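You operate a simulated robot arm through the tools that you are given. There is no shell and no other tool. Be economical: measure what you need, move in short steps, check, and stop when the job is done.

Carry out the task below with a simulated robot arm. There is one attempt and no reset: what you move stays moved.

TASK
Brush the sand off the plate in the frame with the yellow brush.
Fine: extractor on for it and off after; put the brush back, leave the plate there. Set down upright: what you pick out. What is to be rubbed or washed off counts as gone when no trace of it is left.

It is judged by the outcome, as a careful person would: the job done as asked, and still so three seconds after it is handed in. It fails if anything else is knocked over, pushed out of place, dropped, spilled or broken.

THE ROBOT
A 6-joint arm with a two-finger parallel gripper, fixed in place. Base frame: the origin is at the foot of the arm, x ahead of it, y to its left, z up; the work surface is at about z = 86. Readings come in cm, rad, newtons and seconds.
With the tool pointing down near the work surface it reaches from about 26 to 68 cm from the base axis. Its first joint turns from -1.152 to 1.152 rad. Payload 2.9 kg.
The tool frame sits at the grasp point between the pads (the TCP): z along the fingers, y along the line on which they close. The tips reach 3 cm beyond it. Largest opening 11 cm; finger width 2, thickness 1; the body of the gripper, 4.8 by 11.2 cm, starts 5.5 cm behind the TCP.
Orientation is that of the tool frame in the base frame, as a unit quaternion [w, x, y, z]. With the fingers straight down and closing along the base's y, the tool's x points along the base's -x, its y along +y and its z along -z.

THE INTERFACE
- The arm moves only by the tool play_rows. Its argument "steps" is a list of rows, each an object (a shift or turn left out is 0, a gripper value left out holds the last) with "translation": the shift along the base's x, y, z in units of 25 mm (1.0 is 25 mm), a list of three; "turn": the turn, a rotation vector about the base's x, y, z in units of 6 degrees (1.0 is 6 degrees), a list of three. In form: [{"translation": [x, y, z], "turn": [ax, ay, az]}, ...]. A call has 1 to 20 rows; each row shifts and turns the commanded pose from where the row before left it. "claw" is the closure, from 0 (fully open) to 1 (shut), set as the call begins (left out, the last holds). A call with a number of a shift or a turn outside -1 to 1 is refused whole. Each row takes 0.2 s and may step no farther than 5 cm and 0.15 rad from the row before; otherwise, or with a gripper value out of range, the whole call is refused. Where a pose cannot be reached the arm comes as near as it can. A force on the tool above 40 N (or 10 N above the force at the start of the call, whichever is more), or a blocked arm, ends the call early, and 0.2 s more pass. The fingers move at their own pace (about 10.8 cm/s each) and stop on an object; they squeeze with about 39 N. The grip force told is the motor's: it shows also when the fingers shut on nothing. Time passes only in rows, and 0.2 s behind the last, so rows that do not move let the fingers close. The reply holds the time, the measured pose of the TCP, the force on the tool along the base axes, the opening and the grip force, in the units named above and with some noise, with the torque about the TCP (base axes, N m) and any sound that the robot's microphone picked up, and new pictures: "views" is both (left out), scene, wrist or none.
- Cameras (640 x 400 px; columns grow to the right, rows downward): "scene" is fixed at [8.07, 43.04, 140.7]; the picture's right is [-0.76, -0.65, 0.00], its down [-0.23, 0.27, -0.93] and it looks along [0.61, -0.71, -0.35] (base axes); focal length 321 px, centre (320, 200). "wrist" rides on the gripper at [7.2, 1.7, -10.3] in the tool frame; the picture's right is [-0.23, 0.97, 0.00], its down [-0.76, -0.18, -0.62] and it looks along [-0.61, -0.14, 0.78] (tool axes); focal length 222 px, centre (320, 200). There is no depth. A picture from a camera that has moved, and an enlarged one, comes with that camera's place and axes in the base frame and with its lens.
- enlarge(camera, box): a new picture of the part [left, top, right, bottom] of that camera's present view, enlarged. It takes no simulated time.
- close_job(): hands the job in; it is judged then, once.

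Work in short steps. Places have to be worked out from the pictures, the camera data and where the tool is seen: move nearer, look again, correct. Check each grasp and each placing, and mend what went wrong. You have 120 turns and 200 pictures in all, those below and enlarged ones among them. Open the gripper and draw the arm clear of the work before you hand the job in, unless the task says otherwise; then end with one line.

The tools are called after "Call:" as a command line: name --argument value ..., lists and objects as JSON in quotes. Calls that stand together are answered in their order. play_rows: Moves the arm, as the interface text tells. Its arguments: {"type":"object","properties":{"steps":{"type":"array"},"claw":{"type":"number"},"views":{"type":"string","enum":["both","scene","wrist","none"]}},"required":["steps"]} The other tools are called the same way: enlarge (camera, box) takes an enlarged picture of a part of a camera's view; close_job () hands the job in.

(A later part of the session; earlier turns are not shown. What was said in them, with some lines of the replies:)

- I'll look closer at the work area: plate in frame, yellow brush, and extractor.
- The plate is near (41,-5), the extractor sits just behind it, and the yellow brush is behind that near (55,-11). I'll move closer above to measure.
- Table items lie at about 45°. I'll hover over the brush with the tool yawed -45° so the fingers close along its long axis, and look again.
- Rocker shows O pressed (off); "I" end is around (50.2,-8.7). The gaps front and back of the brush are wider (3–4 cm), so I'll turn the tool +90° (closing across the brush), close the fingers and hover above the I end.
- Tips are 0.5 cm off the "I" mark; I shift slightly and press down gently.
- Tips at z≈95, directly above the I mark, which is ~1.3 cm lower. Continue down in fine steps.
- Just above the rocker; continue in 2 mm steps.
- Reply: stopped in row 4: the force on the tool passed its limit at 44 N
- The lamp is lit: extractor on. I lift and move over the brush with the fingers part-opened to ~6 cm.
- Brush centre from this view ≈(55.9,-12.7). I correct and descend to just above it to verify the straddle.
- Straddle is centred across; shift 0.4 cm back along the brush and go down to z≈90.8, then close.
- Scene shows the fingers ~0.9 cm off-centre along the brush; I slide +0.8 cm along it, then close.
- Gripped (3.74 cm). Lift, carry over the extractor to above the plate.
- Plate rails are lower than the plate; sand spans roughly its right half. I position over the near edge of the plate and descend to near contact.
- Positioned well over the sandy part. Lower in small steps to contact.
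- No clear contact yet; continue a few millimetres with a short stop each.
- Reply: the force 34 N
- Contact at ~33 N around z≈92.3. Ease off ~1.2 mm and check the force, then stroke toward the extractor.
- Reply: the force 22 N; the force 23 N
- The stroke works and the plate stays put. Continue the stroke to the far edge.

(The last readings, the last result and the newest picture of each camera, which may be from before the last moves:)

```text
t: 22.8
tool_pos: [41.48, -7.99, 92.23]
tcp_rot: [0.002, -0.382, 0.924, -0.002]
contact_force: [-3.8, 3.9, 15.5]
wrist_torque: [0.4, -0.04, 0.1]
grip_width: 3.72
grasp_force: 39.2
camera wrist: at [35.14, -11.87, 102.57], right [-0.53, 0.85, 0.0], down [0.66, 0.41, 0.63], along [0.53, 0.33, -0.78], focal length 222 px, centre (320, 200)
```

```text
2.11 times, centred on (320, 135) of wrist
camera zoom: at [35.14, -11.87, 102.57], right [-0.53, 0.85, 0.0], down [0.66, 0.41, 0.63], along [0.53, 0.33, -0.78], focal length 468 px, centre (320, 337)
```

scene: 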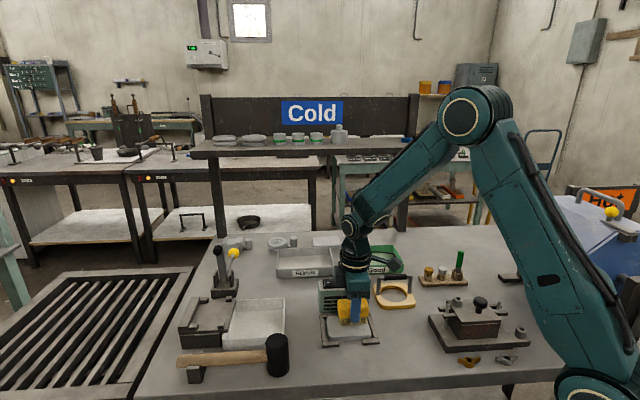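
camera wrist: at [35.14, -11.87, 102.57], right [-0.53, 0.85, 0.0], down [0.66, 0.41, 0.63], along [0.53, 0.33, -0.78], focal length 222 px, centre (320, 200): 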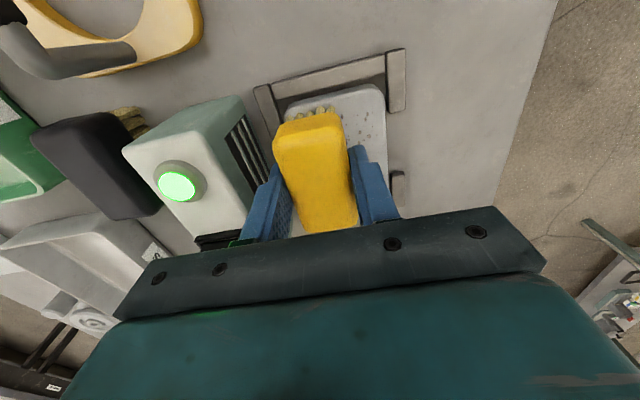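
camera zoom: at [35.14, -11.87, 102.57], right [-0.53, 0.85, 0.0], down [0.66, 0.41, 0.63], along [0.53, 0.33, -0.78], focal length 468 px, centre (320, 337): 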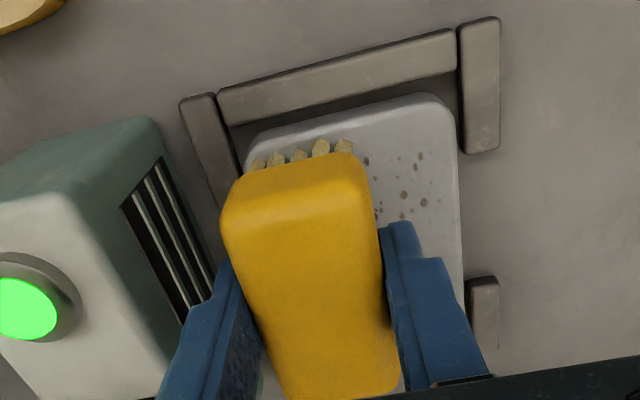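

Sand is fading and thinning but needs more passes. Scrub back and forth.

Call:
play_rows --steps '[{"translation": [-0.27, 0.27, 0]}, {"translation": [-0.27, 0.27, 0]}, {"translation": [-0.27, 0.27, 0]}, {"translation": [-0.27, 0.27, 0]}, {"translation": [0.27, -0.27, 0]}, {"translation": [0.27, -0.27, 0]}, {"translation": [0.27, -0.27, 0]}, {"translation": [0.27, -0.27, 0]}, {"translation": [-0.27, 0.27, 0]}, {"translation": [-0.27, 0.27, 0]}, {"translation": [-0.27, 0.27, 0]}, {"translation": [-0.27, 0.27, 0]}, {"translation": [0.27, -0.27, 0]}, {"translation": [0.27, -0.27, 0]}, {"translation": [0.27, -0.27, 0]}, {"translation": [0.27, -0.27, 0]}]' --views "none"

Call:
enlarge --camera "scene" --box '[300, 270, 400, 360]'

Call:
enlarge --camera "wrist" --box '[200, 40, 440, 230]'

```text
t: 26.2
tool_pos: [41.53, -8.01, 92.21]
tcp_rot: [0.003, -0.382, 0.924, -0.001]
contact_force: [-3.2, 3.9, 14.0]
wrist_torque: [0.25, 0.14, -0.04]
grip_width: 3.73
grasp_force: 39.0
```

```text
4.44 times, centred on (350, 315) of scene
camera zoom: at [8.05, 43.05, 140.7], right [-0.76, -0.65, 0.0], down [-0.23, 0.27, -0.94], along [0.61, -0.71, -0.35], focal length 1428 px, centre (187, -311)
```

zoom: 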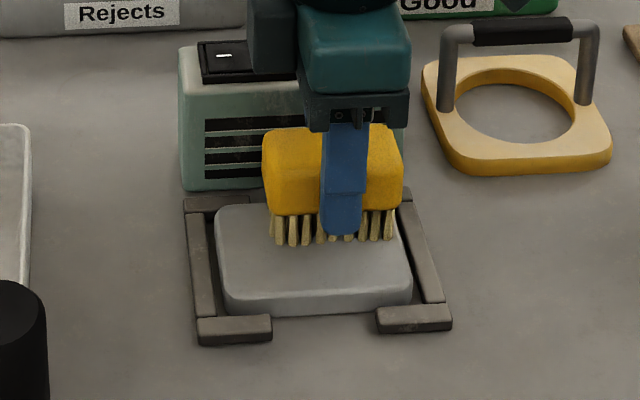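

```text
2.11 times, centred on (320, 135) of wrist
camera zoom: at [35.2, -11.86, 102.55], right [-0.53, 0.85, 0.0], down [0.66, 0.41, 0.63], along [0.53, 0.33, -0.78], focal length 468 px, centre (320, 337)
```

zoom: 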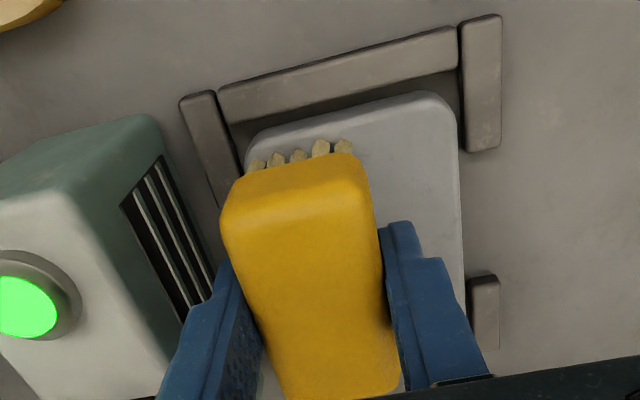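

The front is clean. A few more short strokes at the far side, then lift and look underneath.

Call:
play_rows --steps '[{"translation": [-0.25, 0.25, 0]}, {"translation": [-0.25, 0.25, 0]}, {"translation": [0.25, -0.25, 0]}, {"translation": [0.25, -0.25, 0]}, {"translation": [-0.25, 0.25, 0]}, {"translation": [-0.25, 0.25, 0]}, {"translation": [0.25, -0.25, 0]}, {"translation": [0.25, -0.25, 0]}, {"translation": [0, 0, 0.5]}, {"translation": [0, 0, 1]}, {"translation": [0, 0, 1]}, {"translation": [0, 0, 1]}, {"translation": [0, 0, 0.5]}]' --views "none"

Call:
enlarge --camera "scene" --box '[310, 290, 390, 350]'

Call:
enlarge --camera "wrist" --box '[200, 40, 440, 230]'

```text
t: 29.0
tool_pos: [41.51, -7.97, 102.28]
tcp_rot: [0.003, -0.382, 0.924, -0.001]
contact_force: [-0.3, 0.2, -1.2]
wrist_torque: [0.02, 0.01, 0.01]
grip_width: 3.76
grasp_force: 39.1
```

```text
6.67 times, centred on (350, 320) of scene
camera zoom: at [8.07, 43.04, 140.7], right [-0.76, -0.65, 0.0], down [-0.23, 0.27, -0.93], along [0.61, -0.71, -0.35], focal length 2142 px, centre (120, -600)
```

zoom: 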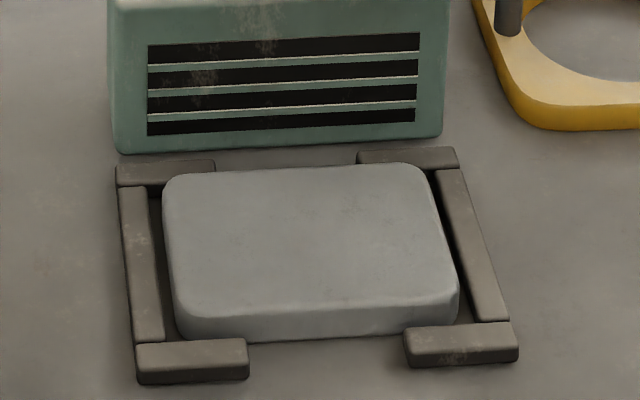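

```text
2.11 times, centred on (320, 135) of wrist
camera zoom: at [35.2, -11.84, 112.62], right [-0.53, 0.85, 0.0], down [0.66, 0.41, 0.63], along [0.53, 0.33, -0.78], focal length 468 px, centre (320, 337)
```

zoom: 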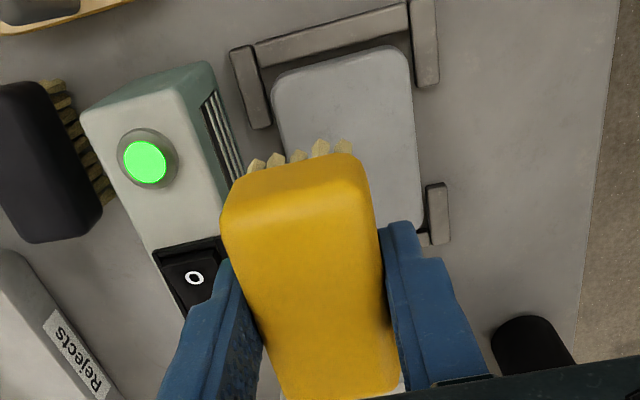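

Call:
enlarge --camera "scene" --box '[325, 310, 375, 345]'

```text
11.43 times, centred on (350, 328) of scene
camera zoom: at [8.07, 43.04, 140.7], right [-0.76, -0.65, 0.0], down [-0.23, 0.27, -0.93], along [0.61, -0.71, -0.35], focal length 3672 px, centre (-23, -1257)
```

zoom: 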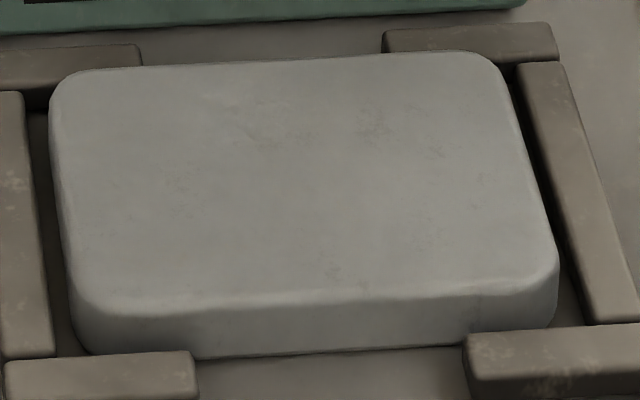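

Only plate texture remains as far as visible; for certainty I do one more scrubbing round over the full width at the same height.

Call:
play_rows --steps '[{"translation": [0, 0, -1]}, {"translation": [0, 0, -1]}, {"translation": [0, 0, -1]}, {"translation": [0, 0, -0.7]}, {"translation": [0, 0, -0.2]}, {"translation": [0, 0, -0.1]}, {"translation": [-0.27, 0.27, 0]}, {"translation": [-0.27, 0.27, 0]}, {"translation": [-0.27, 0.27, 0]}, {"translation": [-0.32, 0.32, 0]}, {"translation": [0.3, -0.25, 0]}, {"translation": [0.27, -0.27, 0]}, {"translation": [0.27, -0.27, 0]}, {"translation": [0.29, -0.29, 0]}, {"translation": [-0.27, 0.27, 0]}, {"translation": [-0.27, 0.27, 0]}, {"translation": [-0.27, 0.27, 0]}, {"translation": [-0.32, 0.32, 0]}]' --views "none"

Call:
play_rows --steps '[{"translation": [0.27, -0.27, 0]}, {"translation": [0.27, -0.27, 0]}, {"translation": [0.27, -0.27, 0]}, {"translation": [0.32, -0.32, 0]}, {"translation": [0, 0, 0.5]}, {"translation": [0, 0, 1]}, {"translation": [0, 0, 1]}, {"translation": [0, 0, 1]}, {"translation": [0, 0, 0.5]}]' --views "none"

Call:
enlarge --camera "scene" --box '[325, 310, 375, 345]'

```text
t: 32.8
tool_pos: [38.7, -5.08, 92.16]
tcp_rot: [0.004, -0.382, 0.924, -0.002]
contact_force: [1.2, -1.7, 5.7]
wrist_torque: [-0.14, 0.02, 0.02]
grip_width: 3.74
grasp_force: 39.5
```

```text
t: 34.8
tool_pos: [41.37, -7.91, 102.2]
tcp_rot: [0.002, -0.381, 0.924, -0.001]
contact_force: [0.4, 0.6, -1.2]
wrist_torque: [-0.01, -0.02, 0.02]
grip_width: 3.71
grasp_force: 39.3
```

```text
11.43 times, centred on (350, 328) of scene
camera zoom: at [8.07, 43.04, 140.7], right [-0.76, -0.65, 0.0], down [-0.23, 0.27, -0.93], along [0.61, -0.71, -0.35], focal length 3672 px, centre (-23, -1257)
```

zoom: 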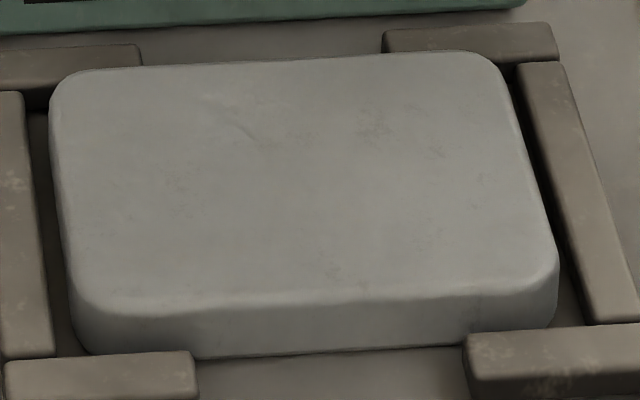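

Identical, so it's only texture: plate clean and in place. Carry the brush back to its spot (56.15,-12.4).

Call:
play_rows --steps '[{"translation": [0.845, -0.255, 0]}, {"translation": [0.845, -0.255, 0]}, {"translation": [0.845, -0.255, 0]}, {"translation": [0.845, -0.255, 0]}, {"translation": [0.845, -0.255, 0]}, {"translation": [0.845, -0.255, 0]}, {"translation": [0.845, -0.255, 0]}, {"translation": [0, 0, -1]}, {"translation": [0, 0, -1]}, {"translation": [0, 0, -1]}, {"translation": [0, 0, -0.8]}]'

Call:
enlarge --camera "scene" --box '[285, 240, 375, 320]'

```text
t: 37.2
tool_pos: [56.42, -12.31, 92.67]
tcp_rot: [0.001, -0.382, 0.924, -0.001]
contact_force: [0.1, -0.3, -0.2]
wrist_torque: [-0.02, -0.03, 0.04]
grip_width: 3.76
grasp_force: 39.6
camera wrist: at [49.98, -16.19, 103.08], right [-0.53, 0.85, 0.0], down [0.66, 0.41, 0.63], along [0.53, 0.33, -0.78], focal length 222 px, centre (320, 200)
```

scene: 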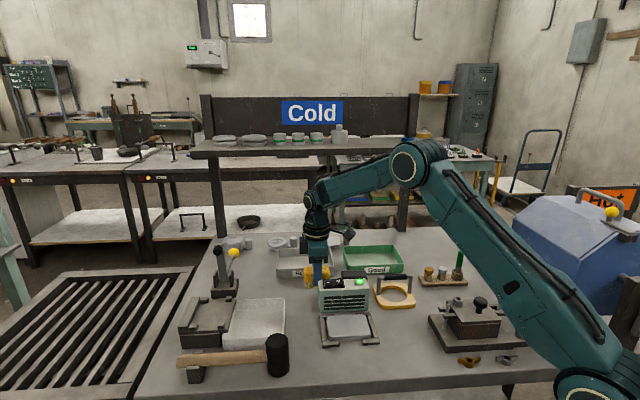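
wrist: 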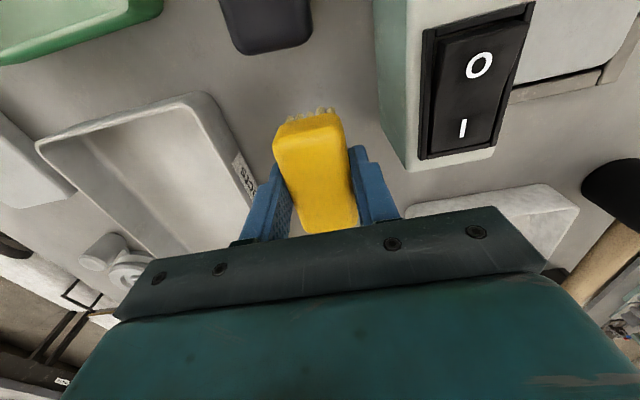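

```text
5.00 times, centred on (330, 280) of scene
camera zoom: at [8.08, 43.04, 140.7], right [-0.76, -0.65, 0.0], down [-0.23, 0.27, -0.93], along [0.61, -0.71, -0.35], focal length 1607 px, centre (270, -200)
```

zoom: 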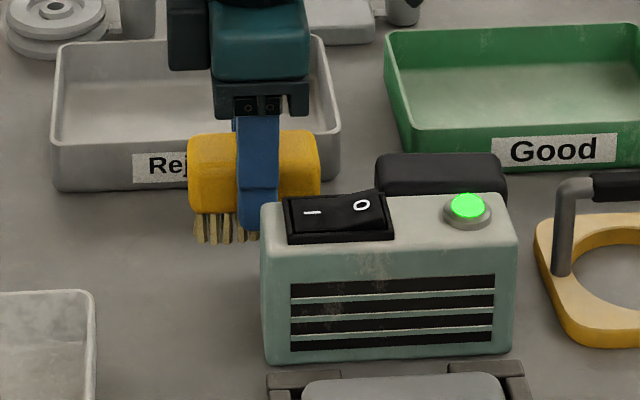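

Nearly over the original spot; small x correction, then lower gently until it stands.

Call:
play_rows --steps '[{"translation": [-0.09, -0.02, -0.3]}, {"translation": [0, 0, -0.2]}, {"translation": [0, 0, -0.12]}, {"translation": [0, 0, -0.06]}]' --views "none"

Call:
enlarge --camera "scene" --box '[285, 240, 375, 320]'

```text
t: 38.2
tool_pos: [56.07, -12.31, 91.05]
tcp_rot: [0.002, -0.381, 0.924, 0.0]
contact_force: [-0.6, 0.0, -0.5]
wrist_torque: [-0.01, -0.04, 0.01]
grip_width: 3.72
grasp_force: 39.1
```

```text
5.00 times, centred on (330, 280) of scene
camera zoom: at [8.07, 43.04, 140.7], right [-0.76, -0.65, 0.0], down [-0.23, 0.27, -0.93], along [0.61, -0.71, -0.35], focal length 1607 px, centre (270, -200)
```

zoom: 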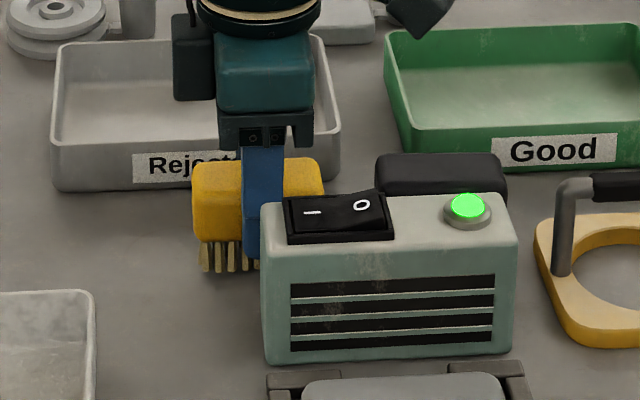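

Call:
play_rows --steps '[{"translation": [0, 0, -0.06]}, {"translation": [0, 0, -0.04]}]' --views "none"

```text
t: 38.8
tool_pos: [56.11, -12.28, 90.74]
tcp_rot: [0.002, -0.382, 0.924, -0.002]
contact_force: [-0.7, -0.7, -1.2]
wrist_torque: [0.01, 0.02, 0.01]
grip_width: 3.72
grasp_force: 38.8
```

Call:
play_rows --steps '[{"translation": [0, 0, -0.04]}, {}]' --views "none"

```text
t: 39.4
tool_pos: [56.04, -12.27, 90.63]
tcp_rot: [0.002, -0.382, 0.924, -0.001]
contact_force: [0.1, 0.6, -0.2]
wrist_torque: [0.0, 0.01, 0.03]
grip_width: 3.73
grasp_force: 39.1
```

Still no contact; a couple more small steps.

Call:
play_rows --steps '[{"translation": [0, 0, -0.04]}, {}]' --views "none"

Call:
enlarge --camera "scene" --box '[285, 240, 375, 320]'

```text
t: 40.0
tool_pos: [56.1, -12.34, 90.67]
tcp_rot: [0.003, -0.381, 0.924, -0.001]
contact_force: [-0.9, 1.6, 2.8]
wrist_torque: [0.05, 0.07, 0.04]
grip_width: 3.74
grasp_force: 39.5
```

```text
5.00 times, centred on (330, 280) of scene
camera zoom: at [8.07, 43.04, 140.7], right [-0.76, -0.65, 0.0], down [-0.23, 0.27, -0.93], along [0.61, -0.71, -0.35], focal length 1607 px, centre (270, -200)
```

zoom: 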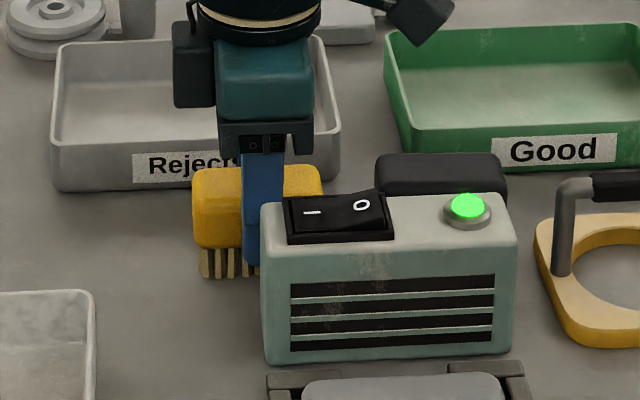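

Contact; the brush stands in its original place. Open to 6 cm and lift straight up.

Call:
play_rows --claw 0.45 --steps '[{}, {}, {}]' --views "none"

Call:
play_rows --steps '[{"translation": [0, 0, 0.5]}, {"translation": [0, 0, 1]}, {"translation": [0, 0, 1]}, {"translation": [0, 0, 1]}, {"translation": [0, 0, 1]}]'

Call:
enlarge --camera "scene" --box '[285, 240, 375, 320]'

```text
t: 40.8
tool_pos: [56.06, -12.33, 90.63]
tcp_rot: [0.002, -0.382, 0.924, -0.001]
contact_force: [-0.7, 0.0, -0.4]
wrist_torque: [-0.03, 0.0, -0.01]
grip_width: 6.06
grasp_force: 0.0
```

```text
t: 42.0
tool_pos: [56.07, -12.31, 101.83]
tcp_rot: [0.002, -0.382, 0.924, -0.001]
contact_force: [0.3, 0.6, -0.1]
wrist_torque: [-0.03, 0.0, 0.01]
grip_width: 6.06
grasp_force: 0.0
camera wrist: at [49.73, -16.21, 112.16], right [-0.53, 0.85, 0.0], down [0.66, 0.41, 0.63], along [0.53, 0.33, -0.78], focal length 222 px, centre (320, 200)
```

scene: 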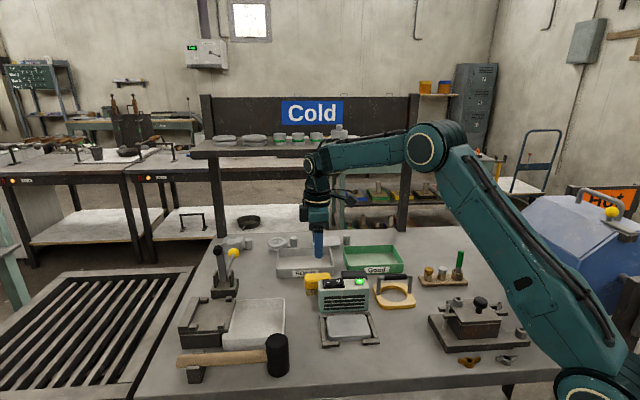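
wrist: 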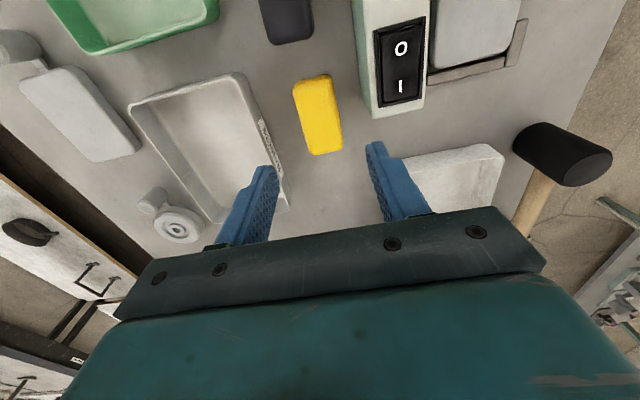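

```text
5.00 times, centred on (330, 280) of scene
camera zoom: at [8.07, 43.04, 140.7], right [-0.76, -0.65, 0.0], down [-0.23, 0.27, -0.93], along [0.61, -0.71, -0.35], focal length 1607 px, centre (270, -200)
```

zoom: 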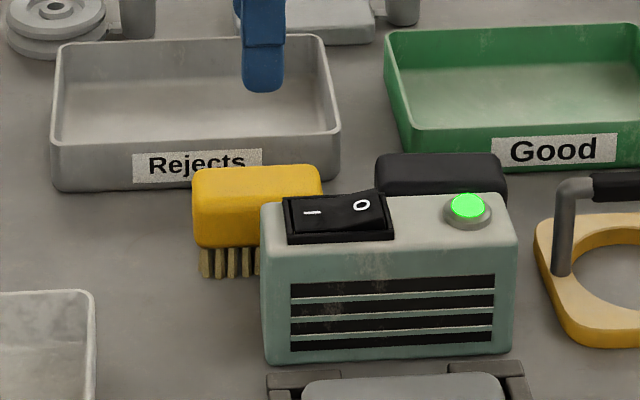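

Brush stands where it was. Now close the fingers and move over the O end at about (47.9,-11.1).

Call:
play_rows --claw 1 --steps '[{"translation": [-0.82, 0.12, 0]}, {"translation": [-0.82, 0.12, 0]}, {"translation": [-0.82, 0.12, 0]}, {"translation": [-0.82, 0.12, 0]}, {"translation": [0, 0, -0.6]}, {"translation": [0, 0, -0.6]}]'

Call:
enlarge --camera "scene" --box '[295, 240, 385, 320]'

```text
t: 43.4
tool_pos: [47.84, -11.24, 98.78]
tcp_rot: [0.001, -0.382, 0.924, 0.0]
contact_force: [-0.6, 0.4, -0.6]
wrist_torque: [0.03, 0.01, 0.01]
grip_width: 0.0
grasp_force: 37.9
camera wrist: at [41.52, -15.09, 109.13], right [-0.53, 0.85, 0.0], down [0.66, 0.41, 0.63], along [0.53, 0.33, -0.78], focal length 222 px, centre (320, 200)
```

scene: 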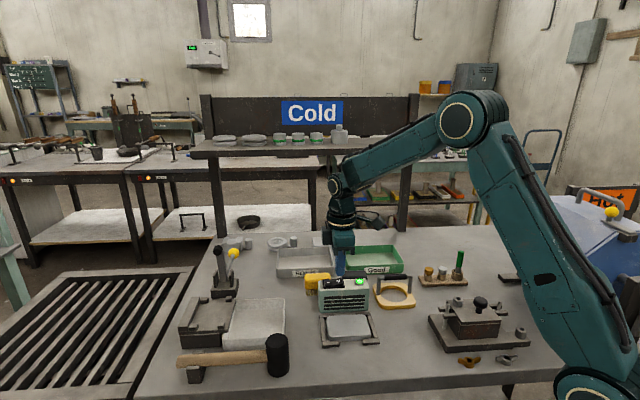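
wrist: 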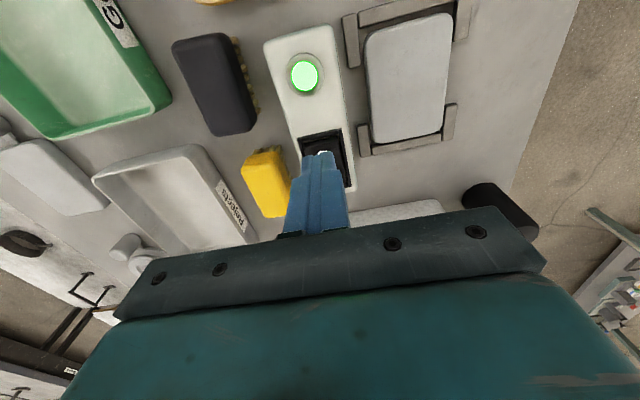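

```text
5.00 times, centred on (340, 280) of scene
camera zoom: at [8.07, 43.04, 140.7], right [-0.76, -0.65, 0.0], down [-0.23, 0.27, -0.93], along [0.61, -0.71, -0.35], focal length 1607 px, centre (220, -200)
```

zoom: 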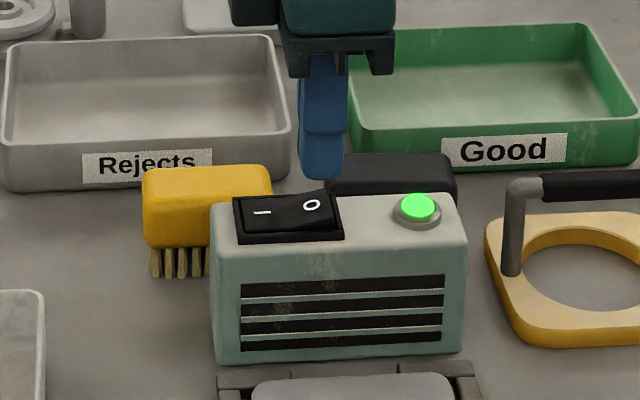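

Shift +0.4 cm along the rocker and press in fine steps.

Call:
play_rows --steps '[{"translation": [0.11, 0.11, -0.16]}, {"translation": [0, 0, -0.16]}, {"translation": [0, 0, -0.12]}, {"translation": [0, 0, -0.12]}, {"translation": [0, 0, -0.08]}, {"translation": [0, 0, -0.08]}, {"translation": [0, 0, -0.08]}, {"translation": [0, 0, -0.08]}, {"translation": [0, 0, -0.08]}]' --views "none"

Call:
enlarge --camera "scene" --box '[295, 240, 385, 320]'

```text
t: 45.5
tool_pos: [48.2, -10.86, 96.83]
tcp_rot: [0.004, -0.381, 0.924, -0.003]
contact_force: [-2.9, -0.1, 5.8]
wrist_torque: [0.05, 0.05, 0.02]
grip_width: 0.01
grasp_force: 37.7
stopped in row 9: the force on the tool passed its limit at 43 N (the readings are from after the stop); the commanded pose is now the measured one
```

```text
5.00 times, centred on (340, 280) of scene
camera zoom: at [8.06, 43.04, 140.7], right [-0.76, -0.65, 0.0], down [-0.23, 0.27, -0.93], along [0.61, -0.71, -0.35], focal length 1607 px, centre (220, -200)
```

zoom: 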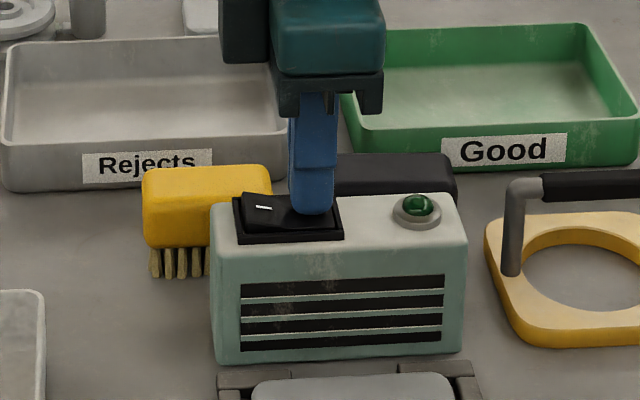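

Lamp is out: extractor off. Lift clear, retreat and open the gripper.

Call:
play_rows --steps '[{"translation": [0, 0, 1]}, {"translation": [0, 0, 1]}, {"translation": [0, 0, 1]}, {"translation": [-0.4, 0.5, 1]}, {"translation": [-0.6, 0.8, 1]}, {"translation": [-0.6, 0.8, 1]}, {"translation": [-0.6, 0.8, 1]}, {"translation": [-0.6, 0.8, 1]}]' --views "none"

Call:
play_rows --claw 0 --steps '[{}, {}, {}]'

Call:
enlarge --camera "scene" --box '[285, 240, 405, 350]'

Call:
enlarge --camera "wrist" --box '[200, 0, 440, 190]'

```text
t: 47.3
tool_pos: [41.14, -1.49, 116.69]
tcp_rot: [0.003, -0.382, 0.924, -0.003]
contact_force: [-0.6, -0.8, 0.3]
wrist_torque: [-0.03, -0.02, 0.03]
grip_width: 0.0
grasp_force: 37.4
```

```text
t: 48.1
tool_pos: [41.23, -1.72, 116.83]
tcp_rot: [0.003, -0.382, 0.924, -0.002]
contact_force: [-0.5, -0.1, 0.1]
wrist_torque: [-0.01, 0.0, 0.01]
grip_width: 11.0
grasp_force: 0.0
camera wrist: at [34.8, -5.56, 127.09], right [-0.53, 0.85, -0.01], down [0.66, 0.41, 0.63], along [0.54, 0.33, -0.78], focal length 222 px, centre (320, 200)
```

scene: 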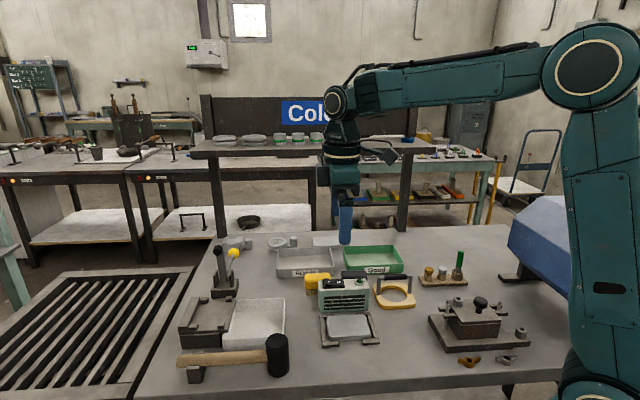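
wrist: 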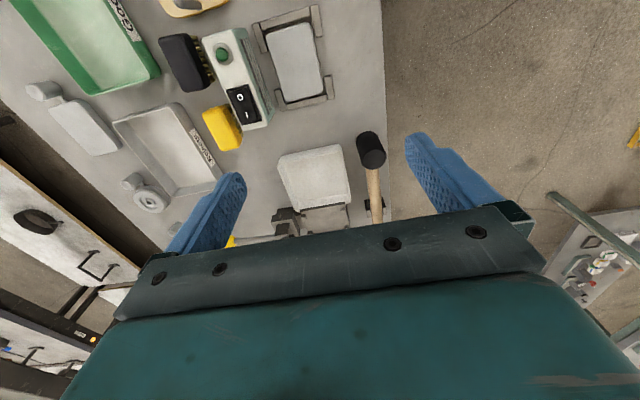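

```text
3.64 times, centred on (345, 295) of scene
camera zoom: at [8.07, 43.04, 140.7], right [-0.76, -0.65, 0.0], down [-0.23, 0.27, -0.93], along [0.61, -0.71, -0.35], focal length 1168 px, centre (229, -146)
```

zoom: 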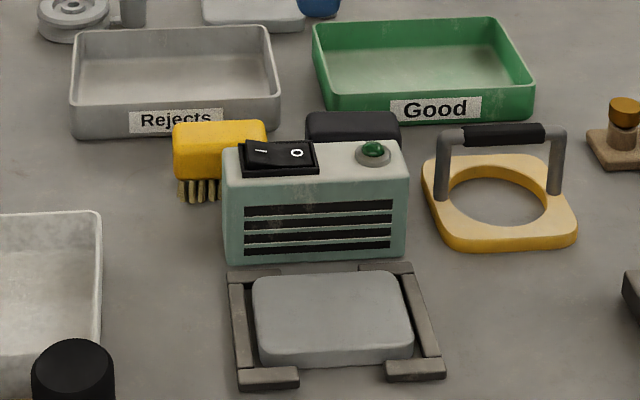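

```text
2.11 times, centred on (320, 95) of wrist
camera zoom: at [34.8, -5.56, 127.09], right [-0.53, 0.85, -0.01], down [0.66, 0.41, 0.63], along [0.54, 0.33, -0.78], focal length 468 px, centre (320, 421)
```

zoom: 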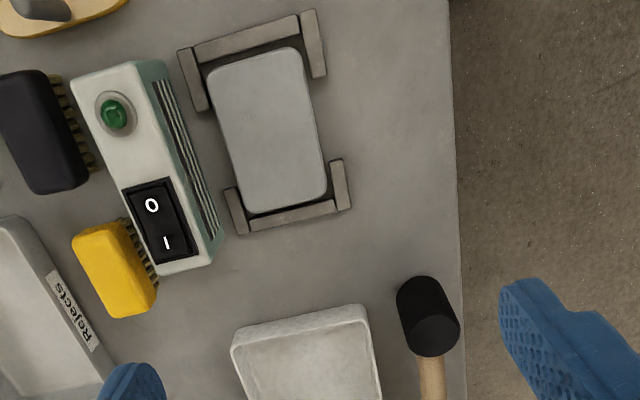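

The plate is clean and still in its frame, the brush is back upright, the extractor is off and the arm is clear, so I'm handing in.

Call:
close_job

```text
The job is handed in.
```

I brushed the sand off the plate with the extractor running, switched the extractor off afterwards, stood the yellow brush back in its place, and left the clean plate in the frame.
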